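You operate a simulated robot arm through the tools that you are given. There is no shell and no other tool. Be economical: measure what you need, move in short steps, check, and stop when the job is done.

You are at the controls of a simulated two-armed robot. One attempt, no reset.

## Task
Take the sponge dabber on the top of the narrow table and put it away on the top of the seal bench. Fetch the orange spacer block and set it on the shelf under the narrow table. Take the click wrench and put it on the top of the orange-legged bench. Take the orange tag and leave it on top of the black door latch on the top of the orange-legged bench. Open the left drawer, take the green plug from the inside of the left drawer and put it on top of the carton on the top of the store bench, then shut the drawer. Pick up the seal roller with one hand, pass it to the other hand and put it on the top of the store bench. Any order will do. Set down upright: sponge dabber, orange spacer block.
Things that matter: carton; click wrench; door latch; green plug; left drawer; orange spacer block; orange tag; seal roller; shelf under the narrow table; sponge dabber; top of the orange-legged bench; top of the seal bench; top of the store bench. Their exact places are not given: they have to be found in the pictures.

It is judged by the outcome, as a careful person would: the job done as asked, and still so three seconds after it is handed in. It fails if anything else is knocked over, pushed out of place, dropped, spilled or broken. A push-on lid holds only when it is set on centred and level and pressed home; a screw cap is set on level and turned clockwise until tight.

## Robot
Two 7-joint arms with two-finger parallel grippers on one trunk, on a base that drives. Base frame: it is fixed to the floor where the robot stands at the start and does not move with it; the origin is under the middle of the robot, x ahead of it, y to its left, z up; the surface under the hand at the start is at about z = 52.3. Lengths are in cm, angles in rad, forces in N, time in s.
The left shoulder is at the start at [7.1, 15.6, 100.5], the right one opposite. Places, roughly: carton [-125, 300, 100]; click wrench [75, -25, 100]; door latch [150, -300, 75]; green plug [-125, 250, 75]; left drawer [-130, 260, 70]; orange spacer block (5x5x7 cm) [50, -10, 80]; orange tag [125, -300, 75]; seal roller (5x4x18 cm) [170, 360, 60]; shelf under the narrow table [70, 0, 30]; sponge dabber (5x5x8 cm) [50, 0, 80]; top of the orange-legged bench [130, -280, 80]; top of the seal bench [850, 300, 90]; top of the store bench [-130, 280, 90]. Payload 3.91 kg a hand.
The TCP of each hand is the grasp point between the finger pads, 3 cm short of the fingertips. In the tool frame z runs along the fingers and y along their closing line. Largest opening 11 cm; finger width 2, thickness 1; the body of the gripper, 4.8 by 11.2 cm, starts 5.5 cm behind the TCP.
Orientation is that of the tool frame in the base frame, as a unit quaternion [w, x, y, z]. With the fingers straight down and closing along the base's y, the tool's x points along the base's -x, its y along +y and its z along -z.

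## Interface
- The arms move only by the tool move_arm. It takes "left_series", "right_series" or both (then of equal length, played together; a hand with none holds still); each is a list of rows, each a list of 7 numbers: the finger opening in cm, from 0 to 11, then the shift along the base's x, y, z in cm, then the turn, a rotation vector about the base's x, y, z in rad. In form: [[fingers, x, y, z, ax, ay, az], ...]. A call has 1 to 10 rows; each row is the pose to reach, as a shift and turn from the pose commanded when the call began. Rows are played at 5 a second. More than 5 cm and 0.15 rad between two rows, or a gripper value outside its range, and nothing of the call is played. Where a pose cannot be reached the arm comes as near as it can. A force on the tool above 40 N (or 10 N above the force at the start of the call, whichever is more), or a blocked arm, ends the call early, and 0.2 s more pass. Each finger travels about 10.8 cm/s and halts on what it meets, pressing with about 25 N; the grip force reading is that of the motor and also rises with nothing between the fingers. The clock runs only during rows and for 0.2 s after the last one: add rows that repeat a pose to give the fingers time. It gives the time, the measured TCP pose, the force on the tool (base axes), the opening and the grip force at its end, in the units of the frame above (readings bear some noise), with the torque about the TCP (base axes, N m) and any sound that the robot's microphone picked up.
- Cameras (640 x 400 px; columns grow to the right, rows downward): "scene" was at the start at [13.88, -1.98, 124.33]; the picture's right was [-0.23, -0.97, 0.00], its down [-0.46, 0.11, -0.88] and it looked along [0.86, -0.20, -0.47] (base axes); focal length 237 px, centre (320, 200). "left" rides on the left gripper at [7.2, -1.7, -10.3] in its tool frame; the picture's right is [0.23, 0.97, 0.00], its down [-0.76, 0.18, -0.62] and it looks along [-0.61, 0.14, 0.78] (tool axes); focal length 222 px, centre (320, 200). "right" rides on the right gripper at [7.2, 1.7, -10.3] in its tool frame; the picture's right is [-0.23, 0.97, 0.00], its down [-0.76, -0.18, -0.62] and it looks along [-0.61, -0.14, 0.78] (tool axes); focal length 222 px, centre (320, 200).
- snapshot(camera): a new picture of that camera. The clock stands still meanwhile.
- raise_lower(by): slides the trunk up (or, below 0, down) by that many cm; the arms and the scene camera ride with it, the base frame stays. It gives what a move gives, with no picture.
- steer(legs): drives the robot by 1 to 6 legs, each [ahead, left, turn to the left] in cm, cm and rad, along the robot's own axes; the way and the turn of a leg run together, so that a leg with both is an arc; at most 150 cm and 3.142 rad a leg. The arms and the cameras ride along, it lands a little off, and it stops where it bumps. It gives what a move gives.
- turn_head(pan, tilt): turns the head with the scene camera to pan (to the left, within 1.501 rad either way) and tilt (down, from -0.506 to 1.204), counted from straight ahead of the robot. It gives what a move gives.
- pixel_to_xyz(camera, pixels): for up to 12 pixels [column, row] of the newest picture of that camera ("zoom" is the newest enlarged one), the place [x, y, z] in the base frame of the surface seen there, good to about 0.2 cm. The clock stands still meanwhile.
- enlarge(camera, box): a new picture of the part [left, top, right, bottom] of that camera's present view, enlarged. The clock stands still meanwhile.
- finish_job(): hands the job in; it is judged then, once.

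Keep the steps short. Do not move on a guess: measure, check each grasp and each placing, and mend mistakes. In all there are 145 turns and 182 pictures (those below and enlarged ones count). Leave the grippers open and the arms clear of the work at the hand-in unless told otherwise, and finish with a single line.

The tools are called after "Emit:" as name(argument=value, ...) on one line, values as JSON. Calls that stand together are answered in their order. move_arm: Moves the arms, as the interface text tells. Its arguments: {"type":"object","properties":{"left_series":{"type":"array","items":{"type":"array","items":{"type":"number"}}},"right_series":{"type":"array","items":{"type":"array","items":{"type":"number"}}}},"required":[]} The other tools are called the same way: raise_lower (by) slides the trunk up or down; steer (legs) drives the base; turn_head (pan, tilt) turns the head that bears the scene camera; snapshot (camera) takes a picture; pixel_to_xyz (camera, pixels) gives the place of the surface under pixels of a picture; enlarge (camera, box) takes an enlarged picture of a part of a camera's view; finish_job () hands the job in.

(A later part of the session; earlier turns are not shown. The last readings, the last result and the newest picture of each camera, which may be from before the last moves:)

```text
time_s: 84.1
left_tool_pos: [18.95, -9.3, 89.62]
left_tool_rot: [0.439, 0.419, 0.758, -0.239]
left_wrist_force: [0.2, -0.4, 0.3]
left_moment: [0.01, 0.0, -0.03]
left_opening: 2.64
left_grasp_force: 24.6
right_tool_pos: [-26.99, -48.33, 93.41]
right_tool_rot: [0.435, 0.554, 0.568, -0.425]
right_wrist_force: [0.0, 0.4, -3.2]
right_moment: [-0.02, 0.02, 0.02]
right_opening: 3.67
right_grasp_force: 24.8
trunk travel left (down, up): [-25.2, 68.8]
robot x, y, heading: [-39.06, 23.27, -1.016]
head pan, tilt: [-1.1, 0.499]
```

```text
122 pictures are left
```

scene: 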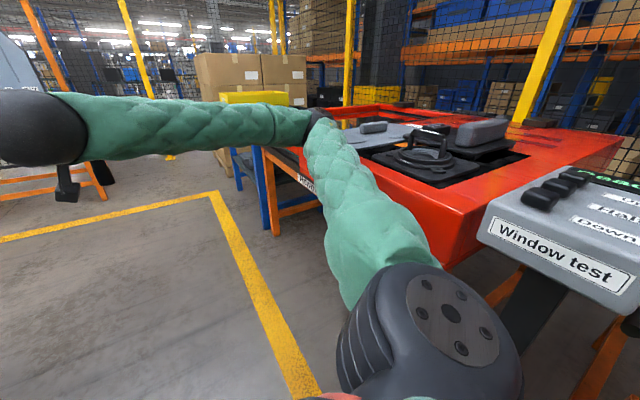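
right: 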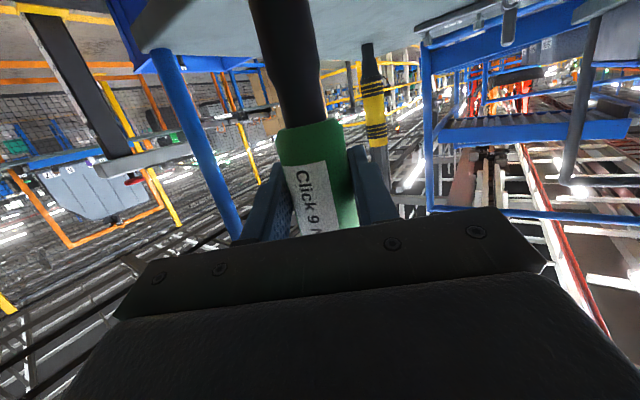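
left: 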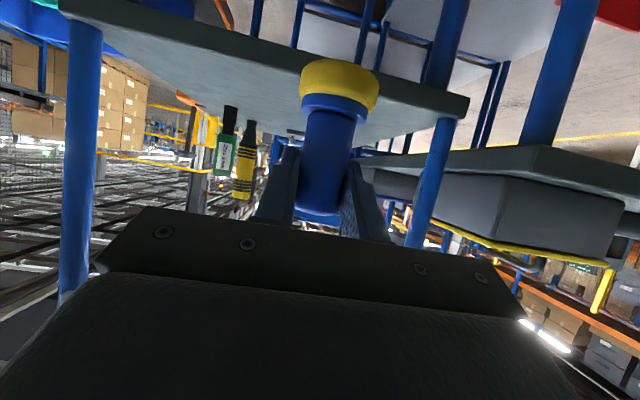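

Right elbow is near the red line table, and left forearm near the bench. I'll turn back to face the table and instead strafe right along the corridor.

Emit:
steer(legs=[[0, 0, 0.5]])

Emit:
steer(legs=[[0, 0, 0.51]])

Emit:
steer(legs=[[0, -60, 0]])

Emit:
turn_head(pan=-0.9, tilt=0.4)

Emit:
snapshot(camera="scene")

```text
time_s: 85.9
left_tool_pos: [27.78, 22.39, 89.46]
left_tool_rot: [0.484, 0.219, 0.838, -0.122]
left_wrist_force: [0.7, -0.4, -1.2]
left_moment: [0.0, -0.03, -0.02]
left_opening: 2.65
left_grasp_force: 25.9
right_tool_pos: [5.98, -33.66, 93.34]
right_tool_rot: [0.525, 0.396, 0.689, -0.304]
right_wrist_force: [0.5, -0.5, -2.7]
right_moment: [0.01, 0.06, -0.02]
right_opening: 3.67
right_grasp_force: 24.9
trunk travel left (down, up): [-25.2, 68.8]
robot x, y, heading: [-39.37, 23.17, -0.512]
head pan, tilt: [-1.1, 0.499]
```

```text
time_s: 87.8
left_tool_pos: [19.33, 55.95, 89.55]
left_tool_rot: [0.499, -0.005, 0.867, 0.007]
left_wrist_force: [0.8, 0.2, -1.0]
left_moment: [-0.02, 0.03, 0.03]
left_opening: 2.67
left_grasp_force: 24.7
right_tool_pos: [28.35, -3.72, 93.18]
right_tool_rot: [0.587, 0.205, 0.767, -0.158]
right_wrist_force: [-0.4, 0.4, -2.7]
right_moment: [0.01, 0.04, -0.03]
right_opening: 3.66
right_grasp_force: 25.4
trunk travel left (down, up): [-25.2, 68.8]
robot x, y, heading: [-39.61, 23.61, 0.007]
head pan, tilt: [-1.1, 0.499]
```

```text
time_s: 91.2
left_tool_pos: [19.82, -3.44, 89.56]
left_tool_rot: [0.5, -0.005, 0.866, 0.007]
left_wrist_force: [0.2, 0.2, -1.6]
left_moment: [-0.01, 0.01, 0.04]
left_opening: 2.65
left_grasp_force: 24.2
right_tool_pos: [28.78, -62.9, 93.27]
right_tool_rot: [0.586, 0.205, 0.767, -0.158]
right_wrist_force: [0.4, 0.3, -2.9]
right_moment: [0.01, 0.0, 0.05]
right_opening: 3.63
right_grasp_force: 25.3
trunk travel left (down, up): [-25.2, 68.8]
robot x, y, heading: [-38.84, -36.32, 0.01]
head pan, tilt: [-1.1, 0.499]
```

```text
time_s: 91.9
left_tool_pos: [19.56, -3.34, 89.49]
left_tool_rot: [0.499, -0.006, 0.866, 0.008]
left_wrist_force: [0.8, 0.1, -1.2]
left_moment: [-0.04, 0.01, 0.0]
left_opening: 2.65
left_grasp_force: 25.0
right_tool_pos: [28.84, -62.92, 93.25]
right_tool_rot: [0.587, 0.204, 0.768, -0.157]
right_wrist_force: [0.1, 0.2, -3.0]
right_moment: [0.02, 0.0, 0.03]
right_opening: 3.65
right_grasp_force: 25.1
trunk travel left (down, up): [-25.2, 68.8]
robot x, y, heading: [-38.82, -36.0, 0.009]
head pan, tilt: [-0.901, 0.4]
```

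```text
121 pictures are left
```

scene: 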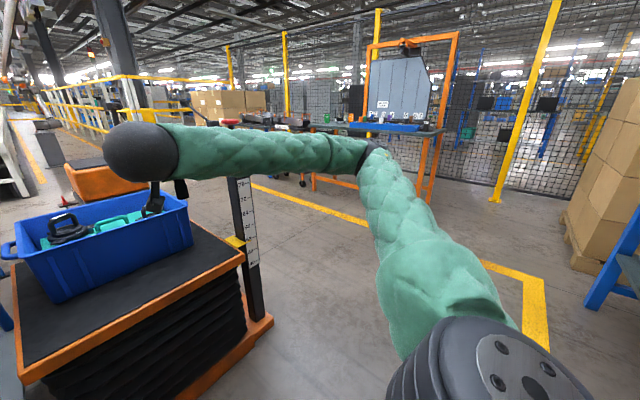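

Free. Continue right another 80 cm; and measure the orange bench from here.

Emit:
pixel_to_xyz(camera="scene", pixels=[[400, 128], [430, 130], [350, 128], [425, 195], [595, 270], [240, 310], [265, 320], [310, 180], [250, 122], [245, 190]])

Emit:
steer(legs=[[0, -80, 0]])

Emit:
turn_head(pan=-0.7, tilt=0.4)

Emit:
snapshot(camera="scene")

```text
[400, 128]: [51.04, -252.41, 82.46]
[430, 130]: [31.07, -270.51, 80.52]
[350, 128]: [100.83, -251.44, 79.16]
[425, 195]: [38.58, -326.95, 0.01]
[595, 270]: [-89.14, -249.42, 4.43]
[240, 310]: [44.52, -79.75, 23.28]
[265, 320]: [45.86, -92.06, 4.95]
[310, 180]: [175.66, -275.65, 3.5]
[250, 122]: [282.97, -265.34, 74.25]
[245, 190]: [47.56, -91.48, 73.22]
```

```text
time_s: 96.2
left_tool_pos: [20.28, -84.13, 89.61]
left_tool_rot: [0.5, -0.007, 0.866, 0.008]
left_wrist_force: [0.8, -0.2, -0.2]
left_moment: [-0.04, -0.03, -0.03]
left_opening: 2.65
left_grasp_force: 25.1
right_tool_pos: [29.82, -143.62, 93.21]
right_tool_rot: [0.586, 0.202, 0.769, -0.155]
right_wrist_force: [0.3, 0.1, -3.2]
right_moment: [-0.01, 0.02, 0.0]
right_opening: 3.67
right_grasp_force: 24.4
trunk travel left (down, up): [-25.2, 68.8]
robot x, y, heading: [-38.03, -117.12, 0.01]
head pan, tilt: [-0.901, 0.4]
```

```text
time_s: 97.0
left_tool_pos: [20.38, -84.11, 89.64]
left_tool_rot: [0.499, -0.008, 0.867, 0.009]
left_wrist_force: [-0.2, -0.3, -1.7]
left_moment: [-0.01, -0.03, -0.01]
left_opening: 2.66
left_grasp_force: 25.1
right_tool_pos: [29.73, -143.51, 93.21]
right_tool_rot: [0.586, 0.202, 0.769, -0.156]
right_wrist_force: [-0.1, 0.1, -2.7]
right_moment: [0.0, 0.03, 0.03]
right_opening: 3.65
right_grasp_force: 25.7
trunk travel left (down, up): [-25.2, 68.8]
robot x, y, heading: [-38.16, -116.97, 0.014]
head pan, tilt: [-0.7, 0.4]
```

```text
120 pictures are left
```

scene: 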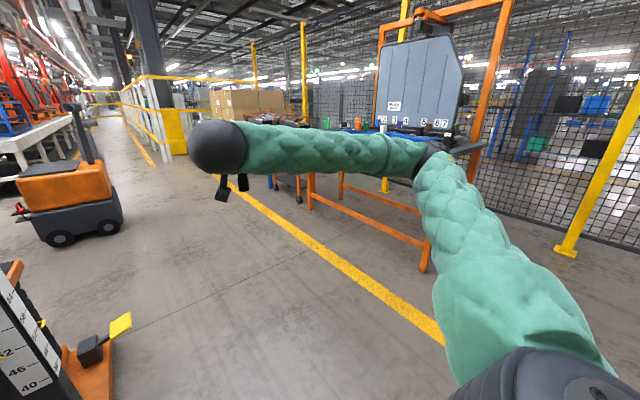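

Bench front edge ≈ y -251, top z≈80. I'll turn to face it, then go ahead 38 and left 120.

Emit:
steer(legs=[[0, 0, -0.8], [0, 0, -0.785], [35, 0, 0], [0, 110, 0]])

Emit:
turn_head(pan=0.0, tilt=0.45)

Emit:
snapshot(camera="scene")

```text
time_s: 100.5
left_tool_pos: [19.06, -152.38, 89.8]
left_tool_rot: [0.434, 0.435, 0.749, -0.249]
left_wrist_force: [0.2, 0.6, -1.2]
left_moment: [-0.02, 0.0, 0.02]
left_opening: 2.64
left_grasp_force: 25.0
right_tool_pos: [-27.44, -188.72, 93.17]
right_tool_rot: [0.427, 0.558, 0.566, -0.431]
right_wrist_force: [0.3, 0.3, -2.9]
right_moment: [0.05, 0.02, 0.01]
right_opening: 3.64
right_grasp_force: 25.8
trunk travel left (down, up): [-25.2, 68.8]
robot x, y, heading: [-38.15, -116.99, -1.057]
head pan, tilt: [-0.7, 0.4]
stopped in leg 2: the robot was blocked; the commanded pose is now the measured one
```

```text
time_s: 101.6
left_tool_pos: [19.06, -152.38, 89.4]
left_tool_rot: [0.433, 0.435, 0.749, -0.248]
left_wrist_force: [1.2, -0.6, -1.6]
left_moment: [-0.03, 0.0, -0.02]
left_opening: 2.63
left_grasp_force: 24.7
right_tool_pos: [-27.41, -188.67, 92.93]
right_tool_rot: [0.426, 0.559, 0.565, -0.431]
right_wrist_force: [-0.7, 1.0, -2.9]
right_moment: [0.0, 0.01, 0.01]
right_opening: 3.69
right_grasp_force: 24.8
trunk travel left (down, up): [-25.2, 68.8]
robot x, y, heading: [-37.95, -117.12, -1.054]
head pan, tilt: [0.0, 0.45]
```

```text
119 pictures are left
```

scene: 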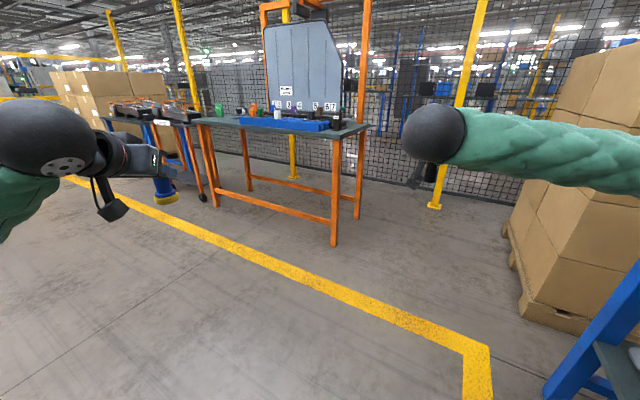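

The right elbow seems to catch the line table again. I'll drive diagonally away (ahead 42, left 9) and then finish the turn.

Emit:
steer(legs=[[42, 9, 0], [0, 0, -0.51]])

```text
time_s: 105.7
left_tool_pos: [23.49, -208.03, 89.72]
left_tool_rot: [0.36, 0.607, 0.618, -0.347]
left_wrist_force: [-0.8, -0.2, -0.6]
left_moment: [0.0, -0.01, 0.01]
left_opening: 2.66
left_grasp_force: 24.9
right_tool_pos: [-34.88, -217.47, 92.95]
right_tool_rot: [0.308, 0.681, 0.409, -0.523]
right_wrist_force: [-0.4, -0.5, -3.4]
right_moment: [0.03, 0.0, 0.07]
right_opening: 3.65
right_grasp_force: 24.8
trunk travel left (down, up): [-25.2, 68.8]
robot x, y, heading: [-9.28, -149.44, -1.557]
head pan, tilt: [0.0, 0.45]
```

Facing the bench now at (-9,-149). Move left 95 cm and look.

Emit:
steer(legs=[[0, 95, 0]])

Emit:
snapshot(camera="scene")

Emit:
enlarge(camera="scene", box=[180, 60, 460, 220])

```text
time_s: 110.6
left_tool_pos: [118.98, -206.46, 89.74]
left_tool_rot: [0.359, 0.606, 0.619, -0.347]
left_wrist_force: [-0.1, -0.1, -0.5]
left_moment: [0.01, 0.04, 0.0]
left_opening: 2.68
left_grasp_force: 25.2
right_tool_pos: [60.79, -216.36, 92.99]
right_tool_rot: [0.308, 0.681, 0.41, -0.523]
right_wrist_force: [0.2, 0.0, -3.4]
right_moment: [0.02, -0.02, 0.01]
right_opening: 3.67
right_grasp_force: 24.9
trunk travel left (down, up): [-25.2, 68.8]
robot x, y, heading: [85.83, -148.27, -1.554]
head pan, tilt: [0.0, 0.45]
```

```text
118 pictures are left
```

scene: 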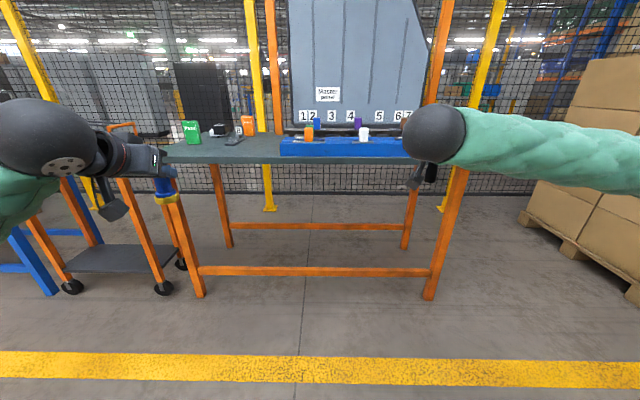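

```text
2.29 times, centred on (320, 140) of scene
```

zoom: 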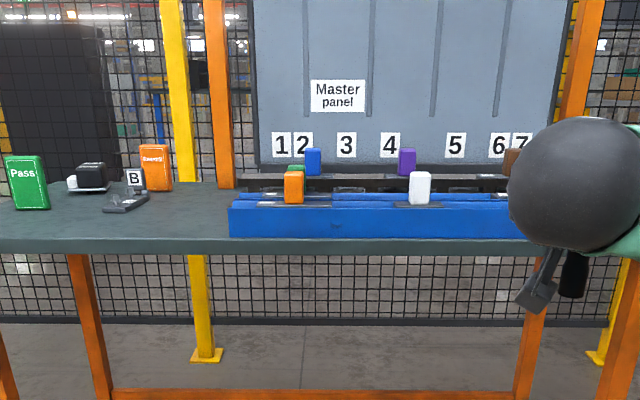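

Objects are on the left part: green "Pass", a black item, an orange piece, and a "B" item. I'll move 30 left and raise the trunk 20.

Emit:
steer(legs=[[0, 35, 0]])

Emit:
raise_lower(by=22)

Emit:
turn_head(pan=0.0, tilt=0.6)

Emit:
snapshot(camera="scene")

Emit:
enlarge(camera="scene", box=[200, 90, 400, 215])

```text
time_s: 112.9
left_tool_pos: [153.43, -206.07, 89.57]
left_tool_rot: [0.359, 0.607, 0.618, -0.348]
left_wrist_force: [-0.1, 1.1, -1.0]
left_moment: [-0.02, 0.01, -0.01]
left_opening: 2.64
left_grasp_force: 25.1
right_tool_pos: [95.16, -215.77, 93.03]
right_tool_rot: [0.307, 0.682, 0.409, -0.523]
right_wrist_force: [0.1, 0.3, -3.3]
right_moment: [0.0, -0.02, -0.03]
right_opening: 3.67
right_grasp_force: 24.8
trunk travel left (down, up): [-25.2, 68.8]
robot x, y, heading: [120.52, -147.89, -1.551]
head pan, tilt: [0.0, 0.45]
```

```text
time_s: 115.2
left_tool_pos: [153.44, -206.19, 111.6]
left_tool_rot: [0.358, 0.607, 0.618, -0.348]
left_wrist_force: [-0.5, -0.3, -0.1]
left_moment: [-0.04, -0.02, 0.01]
left_opening: 2.65
left_grasp_force: 25.0
right_tool_pos: [95.18, -215.88, 115.05]
right_tool_rot: [0.308, 0.681, 0.409, -0.523]
right_wrist_force: [0.0, -0.5, -3.8]
right_moment: [0.01, 0.02, 0.02]
right_opening: 3.65
right_grasp_force: 25.1
trunk travel left (down, up): [-47.2, 46.8]
robot x, y, heading: [120.11, -147.89, -1.555]
head pan, tilt: [0.0, 0.45]
```

```text
time_s: 115.9
left_tool_pos: [153.45, -206.03, 111.65]
left_tool_rot: [0.359, 0.607, 0.618, -0.348]
left_wrist_force: [0.1, -0.2, -0.7]
left_moment: [-0.01, 0.0, -0.03]
left_opening: 2.66
left_grasp_force: 24.6
right_tool_pos: [95.13, -215.61, 115.1]
right_tool_rot: [0.308, 0.681, 0.409, -0.523]
right_wrist_force: [0.0, -0.4, -3.2]
right_moment: [0.0, -0.01, 0.0]
right_opening: 3.64
right_grasp_force: 25.1
trunk travel left (down, up): [-47.2, 46.8]
robot x, y, heading: [120.5, -147.43, -1.555]
head pan, tilt: [0.0, 0.6]
```

```text
116 pictures are left
```

scene: 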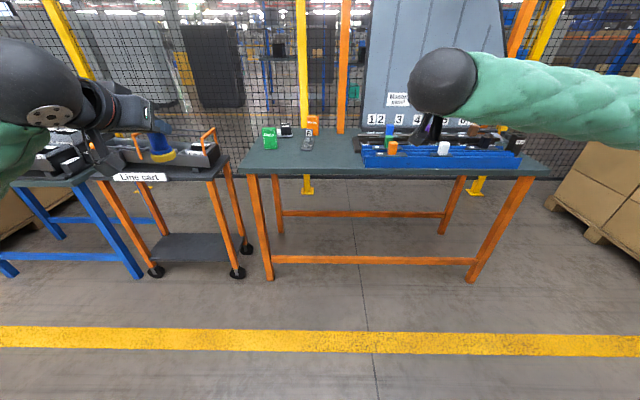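

```text
3.20 times, centred on (300, 152) of scene
```

zoom: 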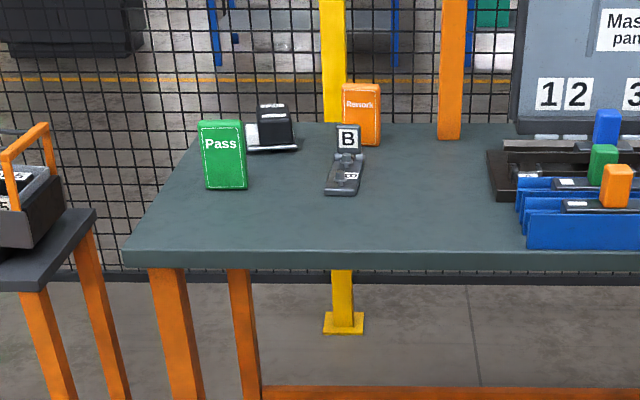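

Emit:
enlarge(camera="scene", box=[255, 108, 335, 158])

Emit:
pixel_to_xyz(camera="scene", pixels=[[270, 138], [286, 130], [313, 124], [308, 142], [330, 155], [345, 145], [250, 163], [260, 145], [340, 168]])

```text
8.00 times, centred on (295, 133) of scene
```

zoom: 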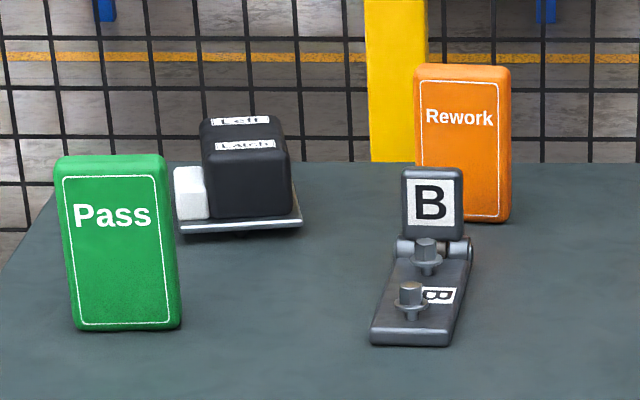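

```text
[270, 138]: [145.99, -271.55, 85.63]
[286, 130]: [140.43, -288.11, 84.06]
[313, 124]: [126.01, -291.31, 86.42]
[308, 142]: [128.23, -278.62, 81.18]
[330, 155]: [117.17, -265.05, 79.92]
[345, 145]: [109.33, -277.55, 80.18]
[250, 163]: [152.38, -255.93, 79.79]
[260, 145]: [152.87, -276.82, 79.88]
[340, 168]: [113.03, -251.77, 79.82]
```

The latch ("Left Latch") and orange tag ("Rework") are identified. Measuring both.

Emit:
pixel_to_xyz(camera="zoom", pixels=[[418, 70], [505, 70], [505, 210], [420, 130], [460, 72], [205, 130], [230, 122], [280, 140], [245, 155], [245, 200], [190, 180], [290, 215]])

```text
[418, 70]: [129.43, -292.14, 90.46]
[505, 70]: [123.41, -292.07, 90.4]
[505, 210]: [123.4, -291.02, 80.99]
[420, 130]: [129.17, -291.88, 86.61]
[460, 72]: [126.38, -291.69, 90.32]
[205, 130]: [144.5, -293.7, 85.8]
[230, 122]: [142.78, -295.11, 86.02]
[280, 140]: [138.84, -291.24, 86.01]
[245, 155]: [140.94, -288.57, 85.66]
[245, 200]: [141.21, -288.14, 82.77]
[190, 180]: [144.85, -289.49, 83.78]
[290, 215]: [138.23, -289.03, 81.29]
```

Tag: x 123.3–129.5, y≈-292, z 80–90.6. Latch body: x 138–144.5, top z≈86. First I'll set down the wrench standing as it stood before, at about (116,-264). Drive 38 ahead.

Emit:
steer(legs=[[38, 0, 0]])

Emit:
turn_head(pan=0.0, tilt=0.75)

Emit:
snapshot(camera="scene")

```text
time_s: 118.3
left_tool_pos: [154.13, -243.95, 111.78]
left_tool_rot: [0.359, 0.606, 0.619, -0.346]
left_wrist_force: [-0.6, 0.0, -0.6]
left_moment: [0.01, 0.0, -0.01]
left_opening: 2.64
left_grasp_force: 25.7
right_tool_pos: [95.84, -253.71, 114.99]
right_tool_rot: [0.308, 0.681, 0.41, -0.523]
right_wrist_force: [0.3, -0.9, -2.2]
right_moment: [-0.01, 0.01, 0.01]
right_opening: 3.67
right_grasp_force: 24.8
trunk travel left (down, up): [-47.2, 46.8]
robot x, y, heading: [121.24, -185.87, -1.549]
head pan, tilt: [0.0, 0.6]
```

```text
time_s: 119.0
left_tool_pos: [154.17, -243.76, 111.6]
left_tool_rot: [0.36, 0.606, 0.619, -0.347]
left_wrist_force: [0.2, 0.8, -1.3]
left_moment: [0.03, -0.03, -0.01]
left_opening: 2.63
left_grasp_force: 25.0
right_tool_pos: [95.75, -253.62, 114.95]
right_tool_rot: [0.308, 0.681, 0.41, -0.523]
right_wrist_force: [-0.1, -0.6, -3.0]
right_moment: [0.01, -0.02, 0.0]
right_opening: 3.66
right_grasp_force: 24.7
trunk travel left (down, up): [-47.2, 46.8]
robot x, y, heading: [120.77, -185.56, -1.551]
head pan, tilt: [0.0, 0.75]
```

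```text
113 pictures are left
```

scene: 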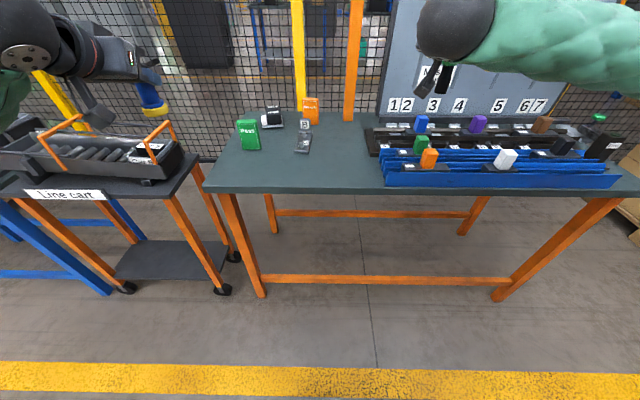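

Move the right hand over the free spot and down to z≈93.

Emit:
move_arm(right_series=[[1.5, 4, -2, -1, 0, 0, 0], [1.5, 8, -4, -2, 0, 0, 0], [1.5, 12, -6, -3, 0, 0, 0], [1.5, 16, -8, -5, 0, 0, 0], [1.5, 19.5, -9.5, -8, 0, 0, 0], [1.5, 19.5, -9.5, -12, 0, 0, 0], [1.5, 19.5, -9.5, -16, 0, 0, 0], [1.5, 19.5, -9.5, -20, 0, 0, 0], [1.5, 19.5, -9.5, -22.5, 0, 0, 0]])

Emit:
snapshot(camera="scene")

Emit:
snapshot(camera="right")

```text
time_s: 121.0
left_tool_pos: [154.26, -243.75, 111.63]
left_tool_rot: [0.36, 0.606, 0.619, -0.347]
left_wrist_force: [-0.6, 0.0, -0.5]
left_moment: [0.03, -0.01, 0.0]
left_opening: 2.67
left_grasp_force: 24.7
right_tool_pos: [115.43, -263.11, 92.43]
right_tool_rot: [0.308, 0.681, 0.41, -0.523]
right_wrist_force: [-1.2, -0.5, -3.0]
right_moment: [0.02, -0.02, -0.01]
right_opening: 3.64
right_grasp_force: 24.8
trunk travel left (down, up): [-47.2, 46.8]
robot x, y, heading: [120.81, -185.63, -1.555]
head pan, tilt: [0.0, 0.75]
```

```text
112 pictures are left
```

scene: 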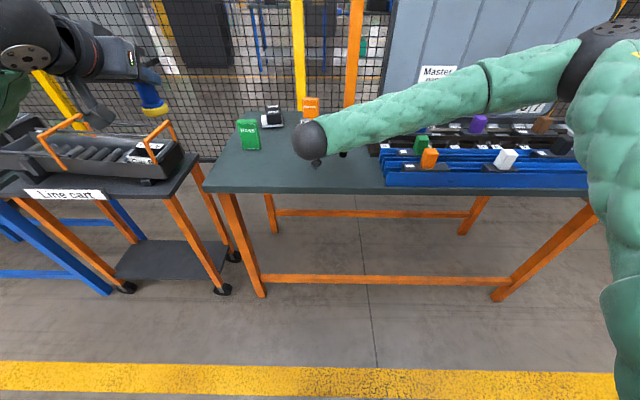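

```text
111 pictures are left
```

right: 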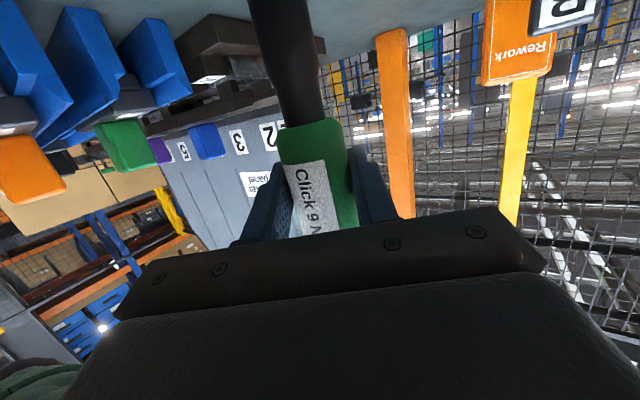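

Free spot confirmed. Lower to contact (expected TCP z≈89.0).

Emit:
move_arm(right_series=[[1.5, 0, 0, -2, 0, 0, 0], [1.5, 0, 0, -2.8, 0, 0, 0], [1.5, 0, 0, -3.2, 0, 0, 0], [1.5, 0, 0, -3.5, 0, 0, 0], [1.5, 0, 0, -3.7, 0, 0, 0], [1.5, 0, 0, -3.7, 0, 0, 0]])

```text
time_s: 122.4
left_tool_pos: [154.09, -243.7, 111.69]
left_tool_rot: [0.36, 0.606, 0.618, -0.348]
left_wrist_force: [-0.2, -0.5, -1.1]
left_moment: [-0.04, -0.01, 0.02]
left_opening: 2.65
left_grasp_force: 24.5
right_tool_pos: [115.39, -263.03, 89.11]
right_tool_rot: [0.309, 0.681, 0.41, -0.522]
right_wrist_force: [0.7, -5.1, 19.1]
right_moment: [-0.42, -0.32, -0.04]
right_opening: 3.69
right_grasp_force: 25.5
trunk travel left (down, up): [-47.2, 46.8]
robot x, y, heading: [120.99, -185.76, -1.555]
head pan, tilt: [0.0, 0.75]
```

Firm contact. Ease up 0.25 and release slowly.

Emit:
move_arm(right_series=[[1.5, 0, 0, 0.2, 0, 0, 0], [1.5, 0, 0, 0.2, 0, 0, 0], [3.9, 0, 0, 0.2, 0, 0, 0], [4.6, 0, 0, 0.2, 0, 0, 0], [5.5, 0, 0, 0.2, 0, 0, 0], [7, 0, 0, 0.2, 0, 0, 0], [7.5, 0, 0, 0.2, 0, 0, 0]])

Emit:
snapshot(camera="right")

```text
time_s: 124.0
left_tool_pos: [154.12, -243.71, 111.68]
left_tool_rot: [0.359, 0.607, 0.618, -0.347]
left_wrist_force: [-0.5, -0.1, -0.4]
left_moment: [-0.02, 0.0, 0.03]
left_opening: 2.64
left_grasp_force: 24.9
right_tool_pos: [115.33, -263.05, 89.02]
right_tool_rot: [0.308, 0.681, 0.41, -0.522]
right_wrist_force: [-0.1, 1.0, 0.9]
right_moment: [0.0, 0.01, 0.0]
right_opening: 7.5
right_grasp_force: 0.1
trunk travel left (down, up): [-47.2, 46.8]
robot x, y, heading: [121.0, -185.53, -1.556]
head pan, tilt: [0.0, 0.75]
```

```text
110 pictures are left
```

right: 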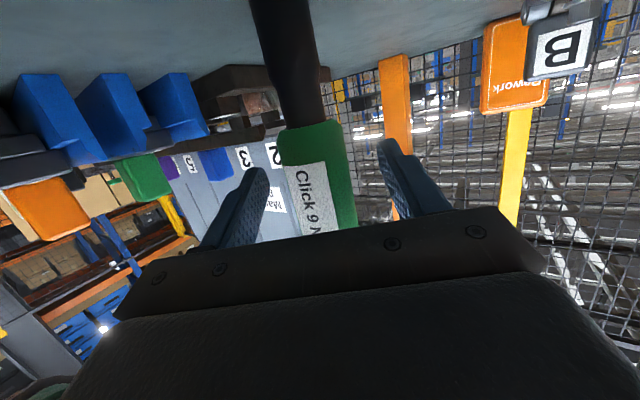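

It stands. Back off along the hand axis, then up.

Emit:
move_arm(right_series=[[7.5, 1.5, 2.6, 0, 0, 0, 0], [7.5, 3.4, 6.1, 0, 0, 0, 0], [7.5, 5.4, 9.6, 0, 0, 0, 0], [7.5, 7.3, 13.1, 1, 0, 0, 0], [7.5, 7.3, 13.1, 5, 0, 0, 0], [7.5, 7.3, 13.1, 9, 0, 0, 0], [7.5, 7.3, 13.1, 13, 0, 0, 0]])

Emit:
snapshot(camera="scene")

```text
time_s: 125.6
left_tool_pos: [154.01, -243.73, 111.74]
left_tool_rot: [0.36, 0.606, 0.619, -0.347]
left_wrist_force: [-0.3, 0.5, 0.1]
left_moment: [-0.01, 0.0, 0.02]
left_opening: 2.67
left_grasp_force: 24.9
right_tool_pos: [122.68, -249.96, 102.19]
right_tool_rot: [0.309, 0.681, 0.411, -0.522]
right_wrist_force: [-0.1, 0.4, 0.7]
right_moment: [0.01, -0.01, 0.0]
right_opening: 7.48
right_grasp_force: 0.1
trunk travel left (down, up): [-47.2, 46.8]
robot x, y, heading: [121.05, -185.68, -1.552]
head pan, tilt: [0.0, 0.75]
```

```text
109 pictures are left
```

scene: 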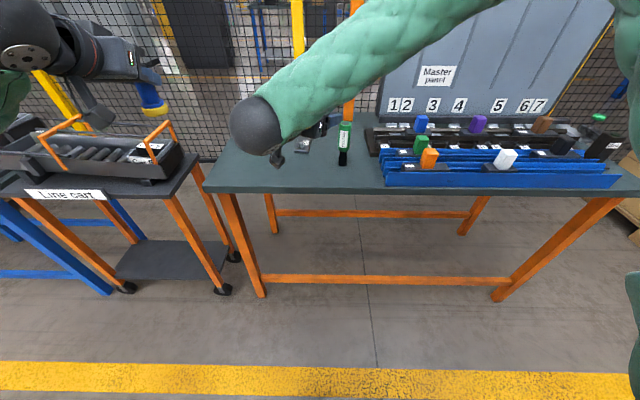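

Wrench stands on the bench. Now turn the right hand to point down above the tag/latch area for a closer look.

Emit:
move_arm(right_series=[[8, 0.5, 0, 3, 0.128, -0.0323, 0.0446], [8.5, 1, 0, 5, 0.256, -0.0646, 0.0892], [9, 2, 0, 7, 0.384, -0.097, 0.1338], [9, 3, -2, 8, 0.5126, -0.1293, 0.1784], [9, 4, -4, 8, 0.6408, -0.1616, 0.223], [9, 4, -6, 8, 0.7689, -0.1939, 0.2676], [9, 4, -9, 8, 0.897, -0.2262, 0.3122], [9, 4, -12, 8, 1.0252, -0.2586, 0.3568], [9, 4, -15, 8, 1.1533, -0.2909, 0.4014], [9, 4, -18, 8, 1.2815, -0.3232, 0.446]])

Emit:
snapshot(camera="right")

Emit:
snapshot(camera="scene")

```text
time_s: 127.8
left_tool_pos: [153.99, -243.88, 111.5]
left_tool_rot: [0.359, 0.606, 0.619, -0.346]
left_wrist_force: [-0.4, -0.7, -0.9]
left_moment: [0.01, -0.01, -0.03]
left_opening: 2.67
left_grasp_force: 25.4
right_tool_pos: [126.44, -268.05, 110.07]
right_tool_rot: [0.002, 0.698, 0.716, 0.007]
right_wrist_force: [-0.4, -0.6, -0.1]
right_moment: [-0.01, -0.03, -0.03]
right_opening: 9.0
right_grasp_force: 0.0
trunk travel left (down, up): [-47.2, 46.8]
robot x, y, heading: [120.87, -185.93, -1.557]
head pan, tilt: [0.0, 0.75]
```

```text
108 pictures are left
```

right: 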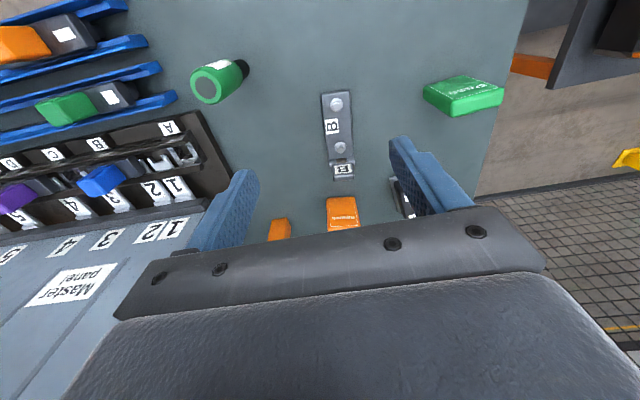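

```text
107 pictures are left
```

scene: 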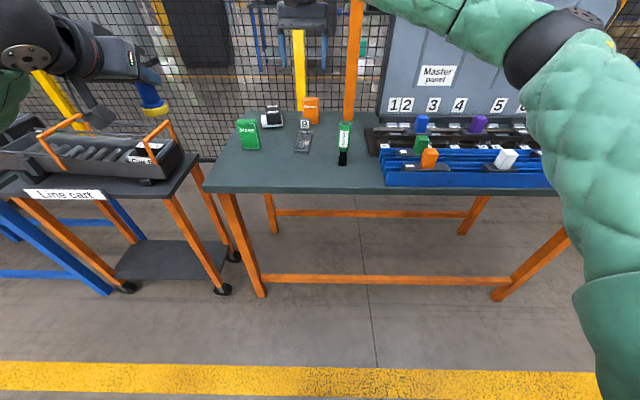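

Emit:
enlarge(camera="scene", box=[255, 92, 325, 137])

Emit:
pixel_to_xyz(camera="zoom", pixels=[[420, 60], [430, 50], [570, 50], [480, 48], [480, 60], [120, 125], [140, 115], [200, 115], [220, 140], [150, 145], [100, 160], [190, 170]])

```text
8.89 times, centred on (290, 114) of scene
```

zoom: 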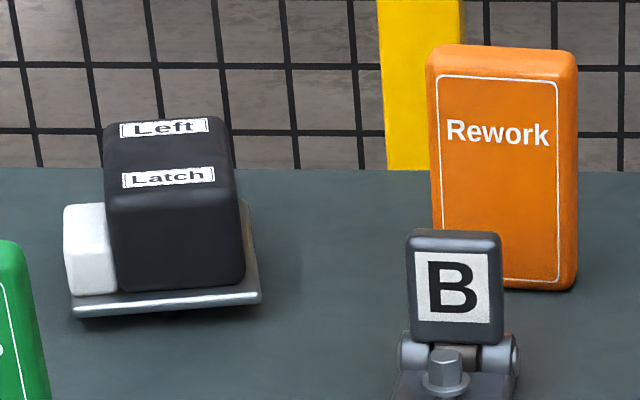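

```text
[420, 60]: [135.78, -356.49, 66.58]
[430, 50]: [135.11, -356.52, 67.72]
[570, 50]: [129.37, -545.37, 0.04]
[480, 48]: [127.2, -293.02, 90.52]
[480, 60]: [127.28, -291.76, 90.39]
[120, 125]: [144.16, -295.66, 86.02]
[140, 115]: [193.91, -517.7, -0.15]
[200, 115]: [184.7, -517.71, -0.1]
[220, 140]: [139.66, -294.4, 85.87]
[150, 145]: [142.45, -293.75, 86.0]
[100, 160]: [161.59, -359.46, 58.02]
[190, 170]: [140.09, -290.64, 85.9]
```

Latch top is flat at z≈86, x 138.8–144.3, y -289.5…-296. The tag is centred at x≈126.4. Move over the tag at z≈99 and look.

Emit:
move_arm(right_series=[[9, 0, -4.5, 0, 0, 0, 0], [9, 0, -9, 0, 0, 0, 0], [9, 0, -13.5, 0, 0, 0, 0], [9, 0, -18, 0, 0, 0, 0], [9, 0, -22, -1, 0, 0, 0], [9, 0, -24.7, -4, 0, 0, 0], [9, 0, -24.7, -8, 0, 0, 0], [9, 0, -24.7, -11, 0, 0, 0]])

Emit:
snapshot(camera="right")

Emit:
enlarge(camera="scene", box=[230, 40, 380, 160])

```text
time_s: 129.6
left_tool_pos: [153.99, -243.76, 111.61]
left_tool_rot: [0.359, 0.607, 0.619, -0.346]
left_wrist_force: [-0.7, 0.3, -0.5]
left_moment: [-0.02, 0.01, -0.01]
left_opening: 2.67
left_grasp_force: 25.1
right_tool_pos: [126.12, -292.11, 98.59]
right_tool_rot: [0.002, 0.697, 0.717, 0.006]
right_wrist_force: [-0.2, -0.1, 0.8]
right_moment: [0.03, 0.01, -0.01]
right_opening: 8.97
right_grasp_force: 0.1
right hand out of reach, approached as far as the arm can: row 6, 7, 8
trunk travel left (down, up): [-47.2, 46.8]
robot x, y, heading: [121.11, -185.59, -1.553]
head pan, tilt: [0.0, 0.75]
```

```text
105 pictures are left
```

right: 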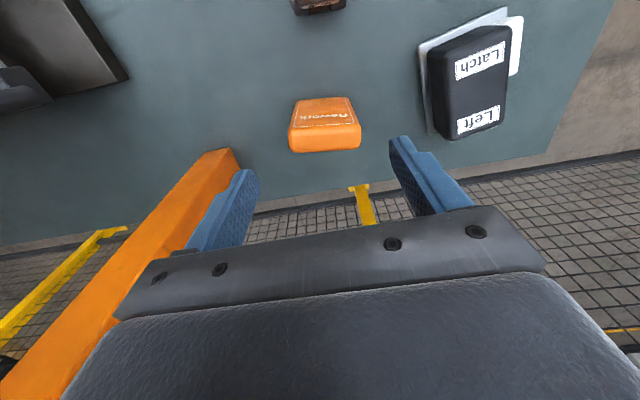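

```text
3.33 times, centred on (305, 100) of scene
```

zoom: 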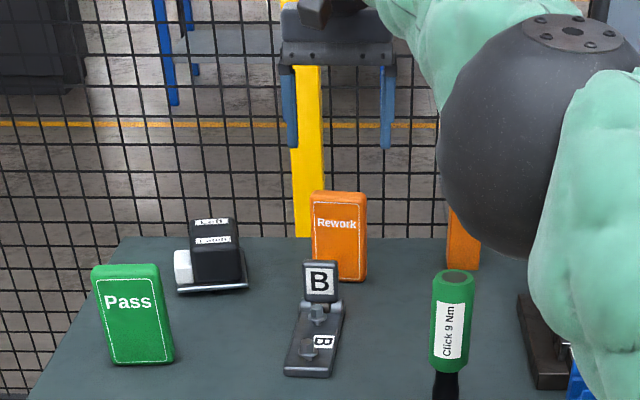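

Emit:
pixel_to_xyz(camera="zoom", pixels=[[530, 240], [560, 380], [600, 380], [452, 275], [500, 180], [620, 300]])

Emit:
pixel_to_xyz(camera="right", pixels=[[300, 102], [350, 100], [293, 125], [358, 125], [325, 112], [325, 122], [325, 140], [250, 185], [395, 150], [480, 55], [440, 60], [505, 110]])

```text
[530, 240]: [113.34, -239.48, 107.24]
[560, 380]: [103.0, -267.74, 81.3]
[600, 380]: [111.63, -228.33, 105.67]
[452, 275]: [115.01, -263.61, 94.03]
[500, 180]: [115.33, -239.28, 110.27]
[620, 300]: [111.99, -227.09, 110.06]
```

```text
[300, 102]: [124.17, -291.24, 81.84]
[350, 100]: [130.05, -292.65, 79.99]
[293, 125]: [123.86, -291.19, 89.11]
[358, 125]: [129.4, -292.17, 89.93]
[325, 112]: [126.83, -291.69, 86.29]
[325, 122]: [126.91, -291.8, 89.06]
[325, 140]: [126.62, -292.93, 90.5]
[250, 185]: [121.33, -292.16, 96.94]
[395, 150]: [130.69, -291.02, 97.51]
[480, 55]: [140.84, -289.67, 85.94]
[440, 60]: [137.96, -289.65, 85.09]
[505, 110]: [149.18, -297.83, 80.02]
```

The hand is at the reach limit. I'll pull it back 14 cm, drive 14 cm closer, so the arm is less stretched over the wrench.

Emit:
move_arm(right_series=[[9, 0, 4, 1, 0, 0, 0], [9, 0, 8, 3, 0, 0, 0], [9, 0, 12, 5, 0, 0, 0], [9, 0, 14, 5, 0, 0, 0]])

Emit:
steer(legs=[[14, 0, 0]])

Emit:
enlarge(camera="scene", box=[200, 40, 440, 220])

Emit:
snapshot(camera="right")

```text
time_s: 130.6
left_tool_pos: [154.07, -244.04, 111.48]
left_tool_rot: [0.359, 0.607, 0.619, -0.346]
left_wrist_force: [-0.6, -0.2, 0.3]
left_moment: [0.0, -0.02, 0.0]
left_opening: 2.65
left_grasp_force: 25.0
right_tool_pos: [127.81, -289.89, 106.05]
right_tool_rot: [0.0, 0.698, 0.716, 0.009]
right_wrist_force: [-0.5, 0.1, -1.6]
right_moment: [0.04, 0.0, 0.04]
right_opening: 9.0
right_grasp_force: 0.1
right hand out of reach, approached as far as the arm can: row 1, 2, 3, 4
trunk travel left (down, up): [-47.2, 46.8]
robot x, y, heading: [120.86, -185.54, -1.561]
head pan, tilt: [0.0, 0.75]
```

```text
time_s: 131.9
left_tool_pos: [154.23, -258.04, 111.65]
left_tool_rot: [0.358, 0.608, 0.618, -0.348]
left_wrist_force: [0.2, -0.3, -0.7]
left_moment: [0.01, -0.03, 0.02]
left_opening: 2.64
left_grasp_force: 24.8
right_tool_pos: [127.81, -303.91, 106.28]
right_tool_rot: [0.001, 0.699, 0.715, 0.007]
right_wrist_force: [0.7, -0.4, -0.3]
right_moment: [0.07, 0.0, -0.01]
right_opening: 9.01
right_grasp_force: 0.0
trunk travel left (down, up): [-47.2, 46.8]
robot x, y, heading: [121.23, -199.61, -1.555]
head pan, tilt: [0.0, 0.75]
```

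```text
2.22 times, centred on (320, 130) of scene
```

zoom: 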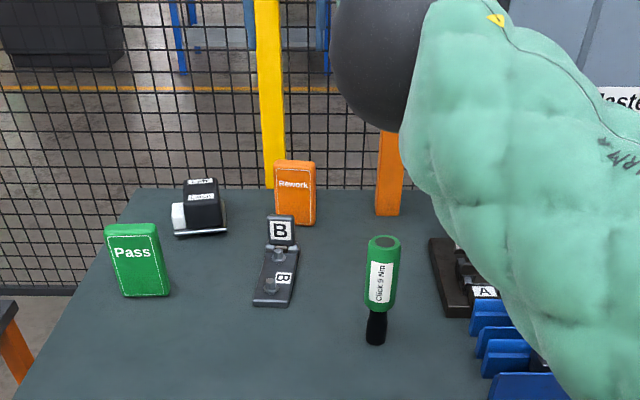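

```text
102 pictures are left
```

right: 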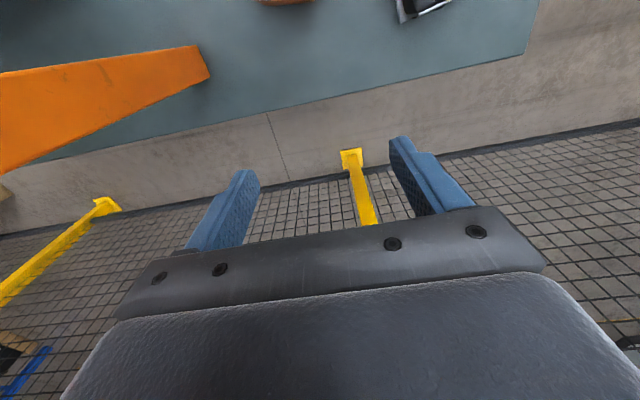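

The arm lagged; I'll hold the commanded pose to see where it settles.

Emit:
move_arm(right_series=[[9, 0, 0, 0, 0, 0, 0], [9, 0, 0, 0, 0, 0, 0], [9, 0, 0, 0, 0, 0, 0], [9, 0, 0, 0, 0, 0, 0]])

```text
time_s: 132.9
left_tool_pos: [154.03, -257.94, 111.58]
left_tool_rot: [0.36, 0.606, 0.618, -0.348]
left_wrist_force: [-0.7, -0.5, -1.0]
left_moment: [0.04, 0.04, 0.0]
left_opening: 2.67
left_grasp_force: 24.6
right_tool_pos: [127.77, -303.92, 106.53]
right_tool_rot: [0.001, 0.699, 0.715, 0.006]
right_wrist_force: [-0.4, -0.7, 0.4]
right_moment: [0.01, -0.02, -0.05]
right_opening: 8.98
right_grasp_force: 0.1
trunk travel left (down, up): [-47.2, 46.8]
robot x, y, heading: [121.33, -199.65, -1.558]
head pan, tilt: [0.0, 0.75]
```

Emit:
move_arm(right_series=[[9, 0, 3, 0, 0, 0, 0], [9, -0.5, 6, 0, 0, 0, 0], [9, -1, 9, 0, 0, 0, 0], [9, -1.1, 11.2, 0, 0, 0, 0], [9, -1.1, 11.2, 0, 0, 0, 0]])

Emit:
snapshot(camera="right")

Emit:
snapshot(camera="scene")

```text
time_s: 134.1
left_tool_pos: [154.16, -257.96, 111.55]
left_tool_rot: [0.358, 0.608, 0.618, -0.347]
left_wrist_force: [-1.2, 0.3, -0.2]
left_moment: [0.0, -0.04, -0.01]
left_opening: 2.64
left_grasp_force: 24.9
right_tool_pos: [130.51, -302.22, 109.19]
right_tool_rot: [0.001, 0.699, 0.715, 0.008]
right_wrist_force: [-0.5, 0.0, -0.2]
right_moment: [0.03, -0.01, 0.02]
right_opening: 8.99
right_grasp_force: 0.1
right hand out of reach, approached as far as the arm can: row 1, 2, 3, 4, 5
trunk travel left (down, up): [-47.2, 46.8]
robot x, y, heading: [121.25, -199.39, -1.556]
head pan, tilt: [0.0, 0.75]
```

```text
101 pictures are left
```

right: 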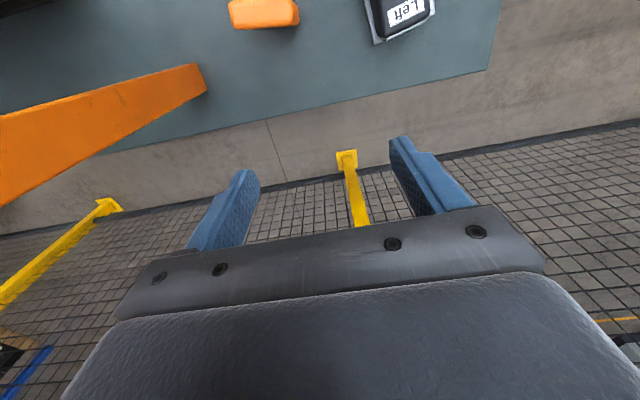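

```text
100 pictures are left
```

scene: 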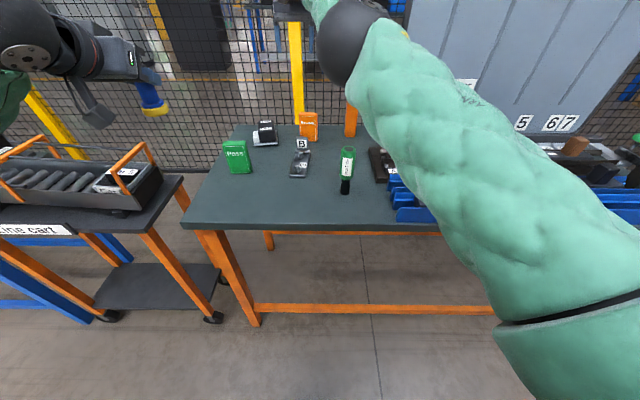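

The wrist seems caught at a joint limit. I'll pitch the hand up slightly (about -x) while drawing back, to free it.

Emit:
move_arm(right_series=[[9, 0, 0, 0, -0.14, 0, 0], [9, 0, 0, 0, -0.28, 0, 0], [9, 0, 2, 0, -0.42, 0, 0], [9, 0, 5, 0, -0.56, 0, 0], [9, 0, 9, 0, -0.6, 0, 0], [9, 0, 9, 0, -0.6, 0, 0]])

Emit:
snapshot(camera="scene")

```text
time_s: 135.5
left_tool_pos: [154.35, -257.76, 111.71]
left_tool_rot: [0.36, 0.606, 0.618, -0.349]
left_wrist_force: [0.4, 0.9, -0.8]
left_moment: [0.04, -0.02, -0.01]
left_opening: 2.66
left_grasp_force: 25.0
right_tool_pos: [132.83, -305.58, 117.37]
right_tool_rot: [0.122, 0.688, 0.706, -0.119]
right_wrist_force: [1.0, 0.6, 0.2]
right_moment: [-0.03, 0.02, 0.03]
right_opening: 8.99
right_grasp_force: 0.1
right hand out of reach, approached as far as the arm can: row 1, 2, 3, 4, 5, 6
trunk travel left (down, up): [-47.2, 46.8]
robot x, y, heading: [121.38, -199.79, -1.559]
head pan, tilt: [0.0, 0.75]
```

```text
99 pictures are left
```

scene: 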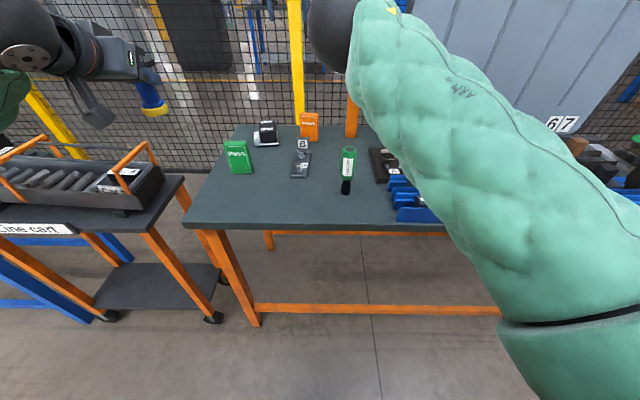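

I'll drive back 30 to have free space and sort out the arm posture.

Emit:
steer(legs=[[-30, 0, 0]])

Emit:
move_arm(right_series=[[9, 0, 4, -1, 0, 0, 0], [9, 0, 8, -2, 0, 0, 0], [9, 0, 12, -3, 0, 0, 0], [9, 0, 16, -3, 0, 0, 0], [9, 0, 20, -3, 0, 0, 0], [9, 0, 24, -3, 0, 0, 0]])

Emit:
turn_head(pan=-0.5, tilt=0.4)

Emit:
snapshot(camera="scene")

```text
time_s: 137.6
left_tool_pos: [153.83, -227.56, 111.77]
left_tool_rot: [0.359, 0.607, 0.617, -0.348]
left_wrist_force: [0.5, 0.4, -1.1]
left_moment: [0.01, 0.0, -0.04]
left_opening: 2.66
left_grasp_force: 24.9
right_tool_pos: [132.3, -275.44, 117.29]
right_tool_rot: [0.123, 0.688, 0.705, -0.118]
right_wrist_force: [0.6, 0.0, -0.6]
right_moment: [-0.03, -0.01, 0.02]
right_opening: 8.99
right_grasp_force: 0.1
trunk travel left (down, up): [-47.2, 46.8]
robot x, y, heading: [120.8, -169.75, -1.561]
head pan, tilt: [0.0, 0.75]
```

```text
time_s: 139.0
left_tool_pos: [154.39, -227.09, 111.88]
left_tool_rot: [0.36, 0.605, 0.618, -0.35]
left_wrist_force: [0.0, 1.7, -0.8]
left_moment: [-0.01, 0.03, -0.08]
left_opening: 2.65
left_grasp_force: 24.6
right_tool_pos: [141.97, -267.93, 124.51]
right_tool_rot: [0.122, 0.688, 0.705, -0.121]
right_wrist_force: [0.9, 0.5, -0.2]
right_moment: [-0.07, 0.1, -0.02]
right_opening: 9.0
right_grasp_force: 0.1
right hand out of reach, approached as far as the arm can: row 1, 2, 3, 4, 5, 6
trunk travel left (down, up): [-47.2, 46.8]
robot x, y, heading: [120.56, -169.51, -1.557]
head pan, tilt: [0.0, 0.75]
```

```text
time_s: 139.9
left_tool_pos: [153.95, -227.63, 111.64]
left_tool_rot: [0.358, 0.607, 0.618, -0.348]
left_wrist_force: [0.9, -0.2, -0.5]
left_moment: [0.02, 0.01, 0.01]
left_opening: 2.65
left_grasp_force: 24.1
right_tool_pos: [141.42, -268.74, 124.23]
right_tool_rot: [0.12, 0.688, 0.706, -0.117]
right_wrist_force: [1.3, -0.9, -0.3]
right_moment: [-0.02, 0.03, -0.03]
right_opening: 8.99
right_grasp_force: 0.0
trunk travel left (down, up): [-47.2, 46.8]
robot x, y, heading: [120.92, -169.55, -1.554]
head pan, tilt: [-0.499, 0.4]
```

```text
98 pictures are left
```

scene: 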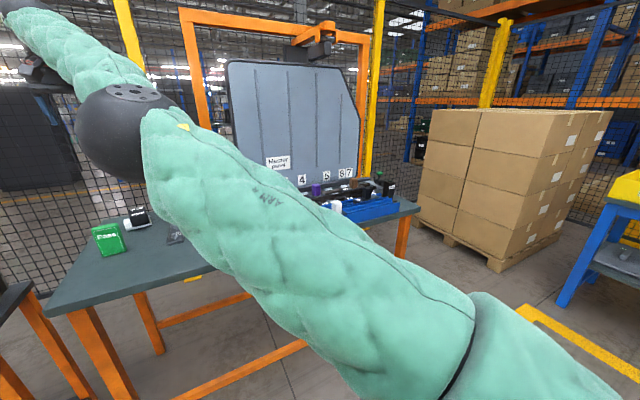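

The right arm has crossed over to the left. I'll bring the hand back toward its own side (-x), at height.

Emit:
move_arm(right_series=[[9, -4.5, 0, 0, 0, 0, 0], [9, -9, 0, 0, 0, 0, 0], [9, -13.5, 0, 0, 0, 0, 0], [9, -18, 0, 0, 0, 0, 0], [9, -22.5, 0, 0, 0, 0, 0], [9, -27, 0, 0, 0, 0, 0], [9, -31.5, 0, 0, 0, 0, 0], [9, -36, 0, 0, 0, 0, 0], [9, -40, 0, 0, 0, 0, 0]])

Emit:
snapshot(camera="scene")

```text
time_s: 141.9
left_tool_pos: [153.78, -227.75, 111.67]
left_tool_rot: [0.359, 0.607, 0.619, -0.347]
left_wrist_force: [0.0, -0.4, -1.3]
left_moment: [0.0, -0.03, 0.01]
left_opening: 2.63
left_grasp_force: 24.8
right_tool_pos: [107.17, -277.1, 128.27]
right_tool_rot: [0.123, 0.699, 0.695, -0.114]
right_wrist_force: [0.4, -0.4, -0.5]
right_moment: [0.05, -0.02, 0.01]
right_opening: 9.01
right_grasp_force: 0.0
right hand out of reach, approached as far as the arm can: row 1, 2, 3, 4, 5, 6, 7, 8, 9
trunk travel left (down, up): [-47.2, 46.8]
robot x, y, heading: [120.25, -169.38, -1.556]
head pan, tilt: [-0.499, 0.4]
```

```text
97 pictures are left
```

scene: 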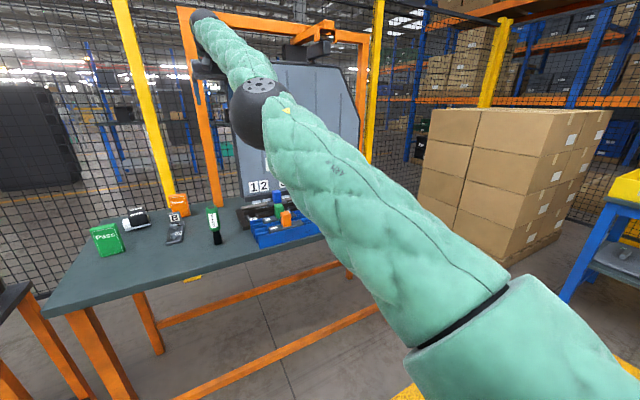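

Elbow has ended up low with the forearm rising. I'll turn the hand toward horizontal and pull it in on the right side.

Emit:
move_arm(right_series=[[9, -1, 2, -1, -0.14, 0, 0], [9, -2, 5, -3, -0.28, 0, 0], [9, -3, 9, -5, -0.42, 0, 0], [9, -4, 13, -7, -0.56, 0, 0], [9, -5, 17, -9, -0.7, 0, 0], [9, -6, 21, -11, -0.84, 0, 0], [9, -7, 25, -13, -0.9, 0, 0], [9, -8, 29, -15, -0.9, 0, 0], [9, -9, 33, -15, -0.9, 0, 0], [9, -10, 37, -15, -0.9, 0, 0]])

Emit:
snapshot(camera="scene")

```text
time_s: 144.1
left_tool_pos: [153.78, -227.62, 111.74]
left_tool_rot: [0.359, 0.607, 0.618, -0.347]
left_wrist_force: [0.0, 0.2, -1.0]
left_moment: [0.0, 0.0, 0.0]
left_opening: 2.66
left_grasp_force: 25.6
right_tool_pos: [97.15, -239.76, 113.96]
right_tool_rot: [0.41, 0.565, 0.585, -0.412]
right_wrist_force: [0.8, 0.1, 0.6]
right_moment: [0.01, -0.01, -0.03]
right_opening: 8.98
right_grasp_force: 0.1
right hand out of reach, approached as far as the arm can: row 1
trunk travel left (down, up): [-47.2, 46.8]
robot x, y, heading: [120.74, -169.12, -1.556]
head pan, tilt: [-0.499, 0.4]
```

```text
96 pictures are left
```

scene: 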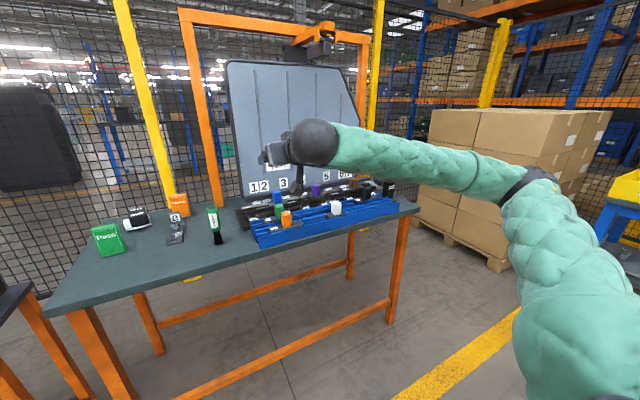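

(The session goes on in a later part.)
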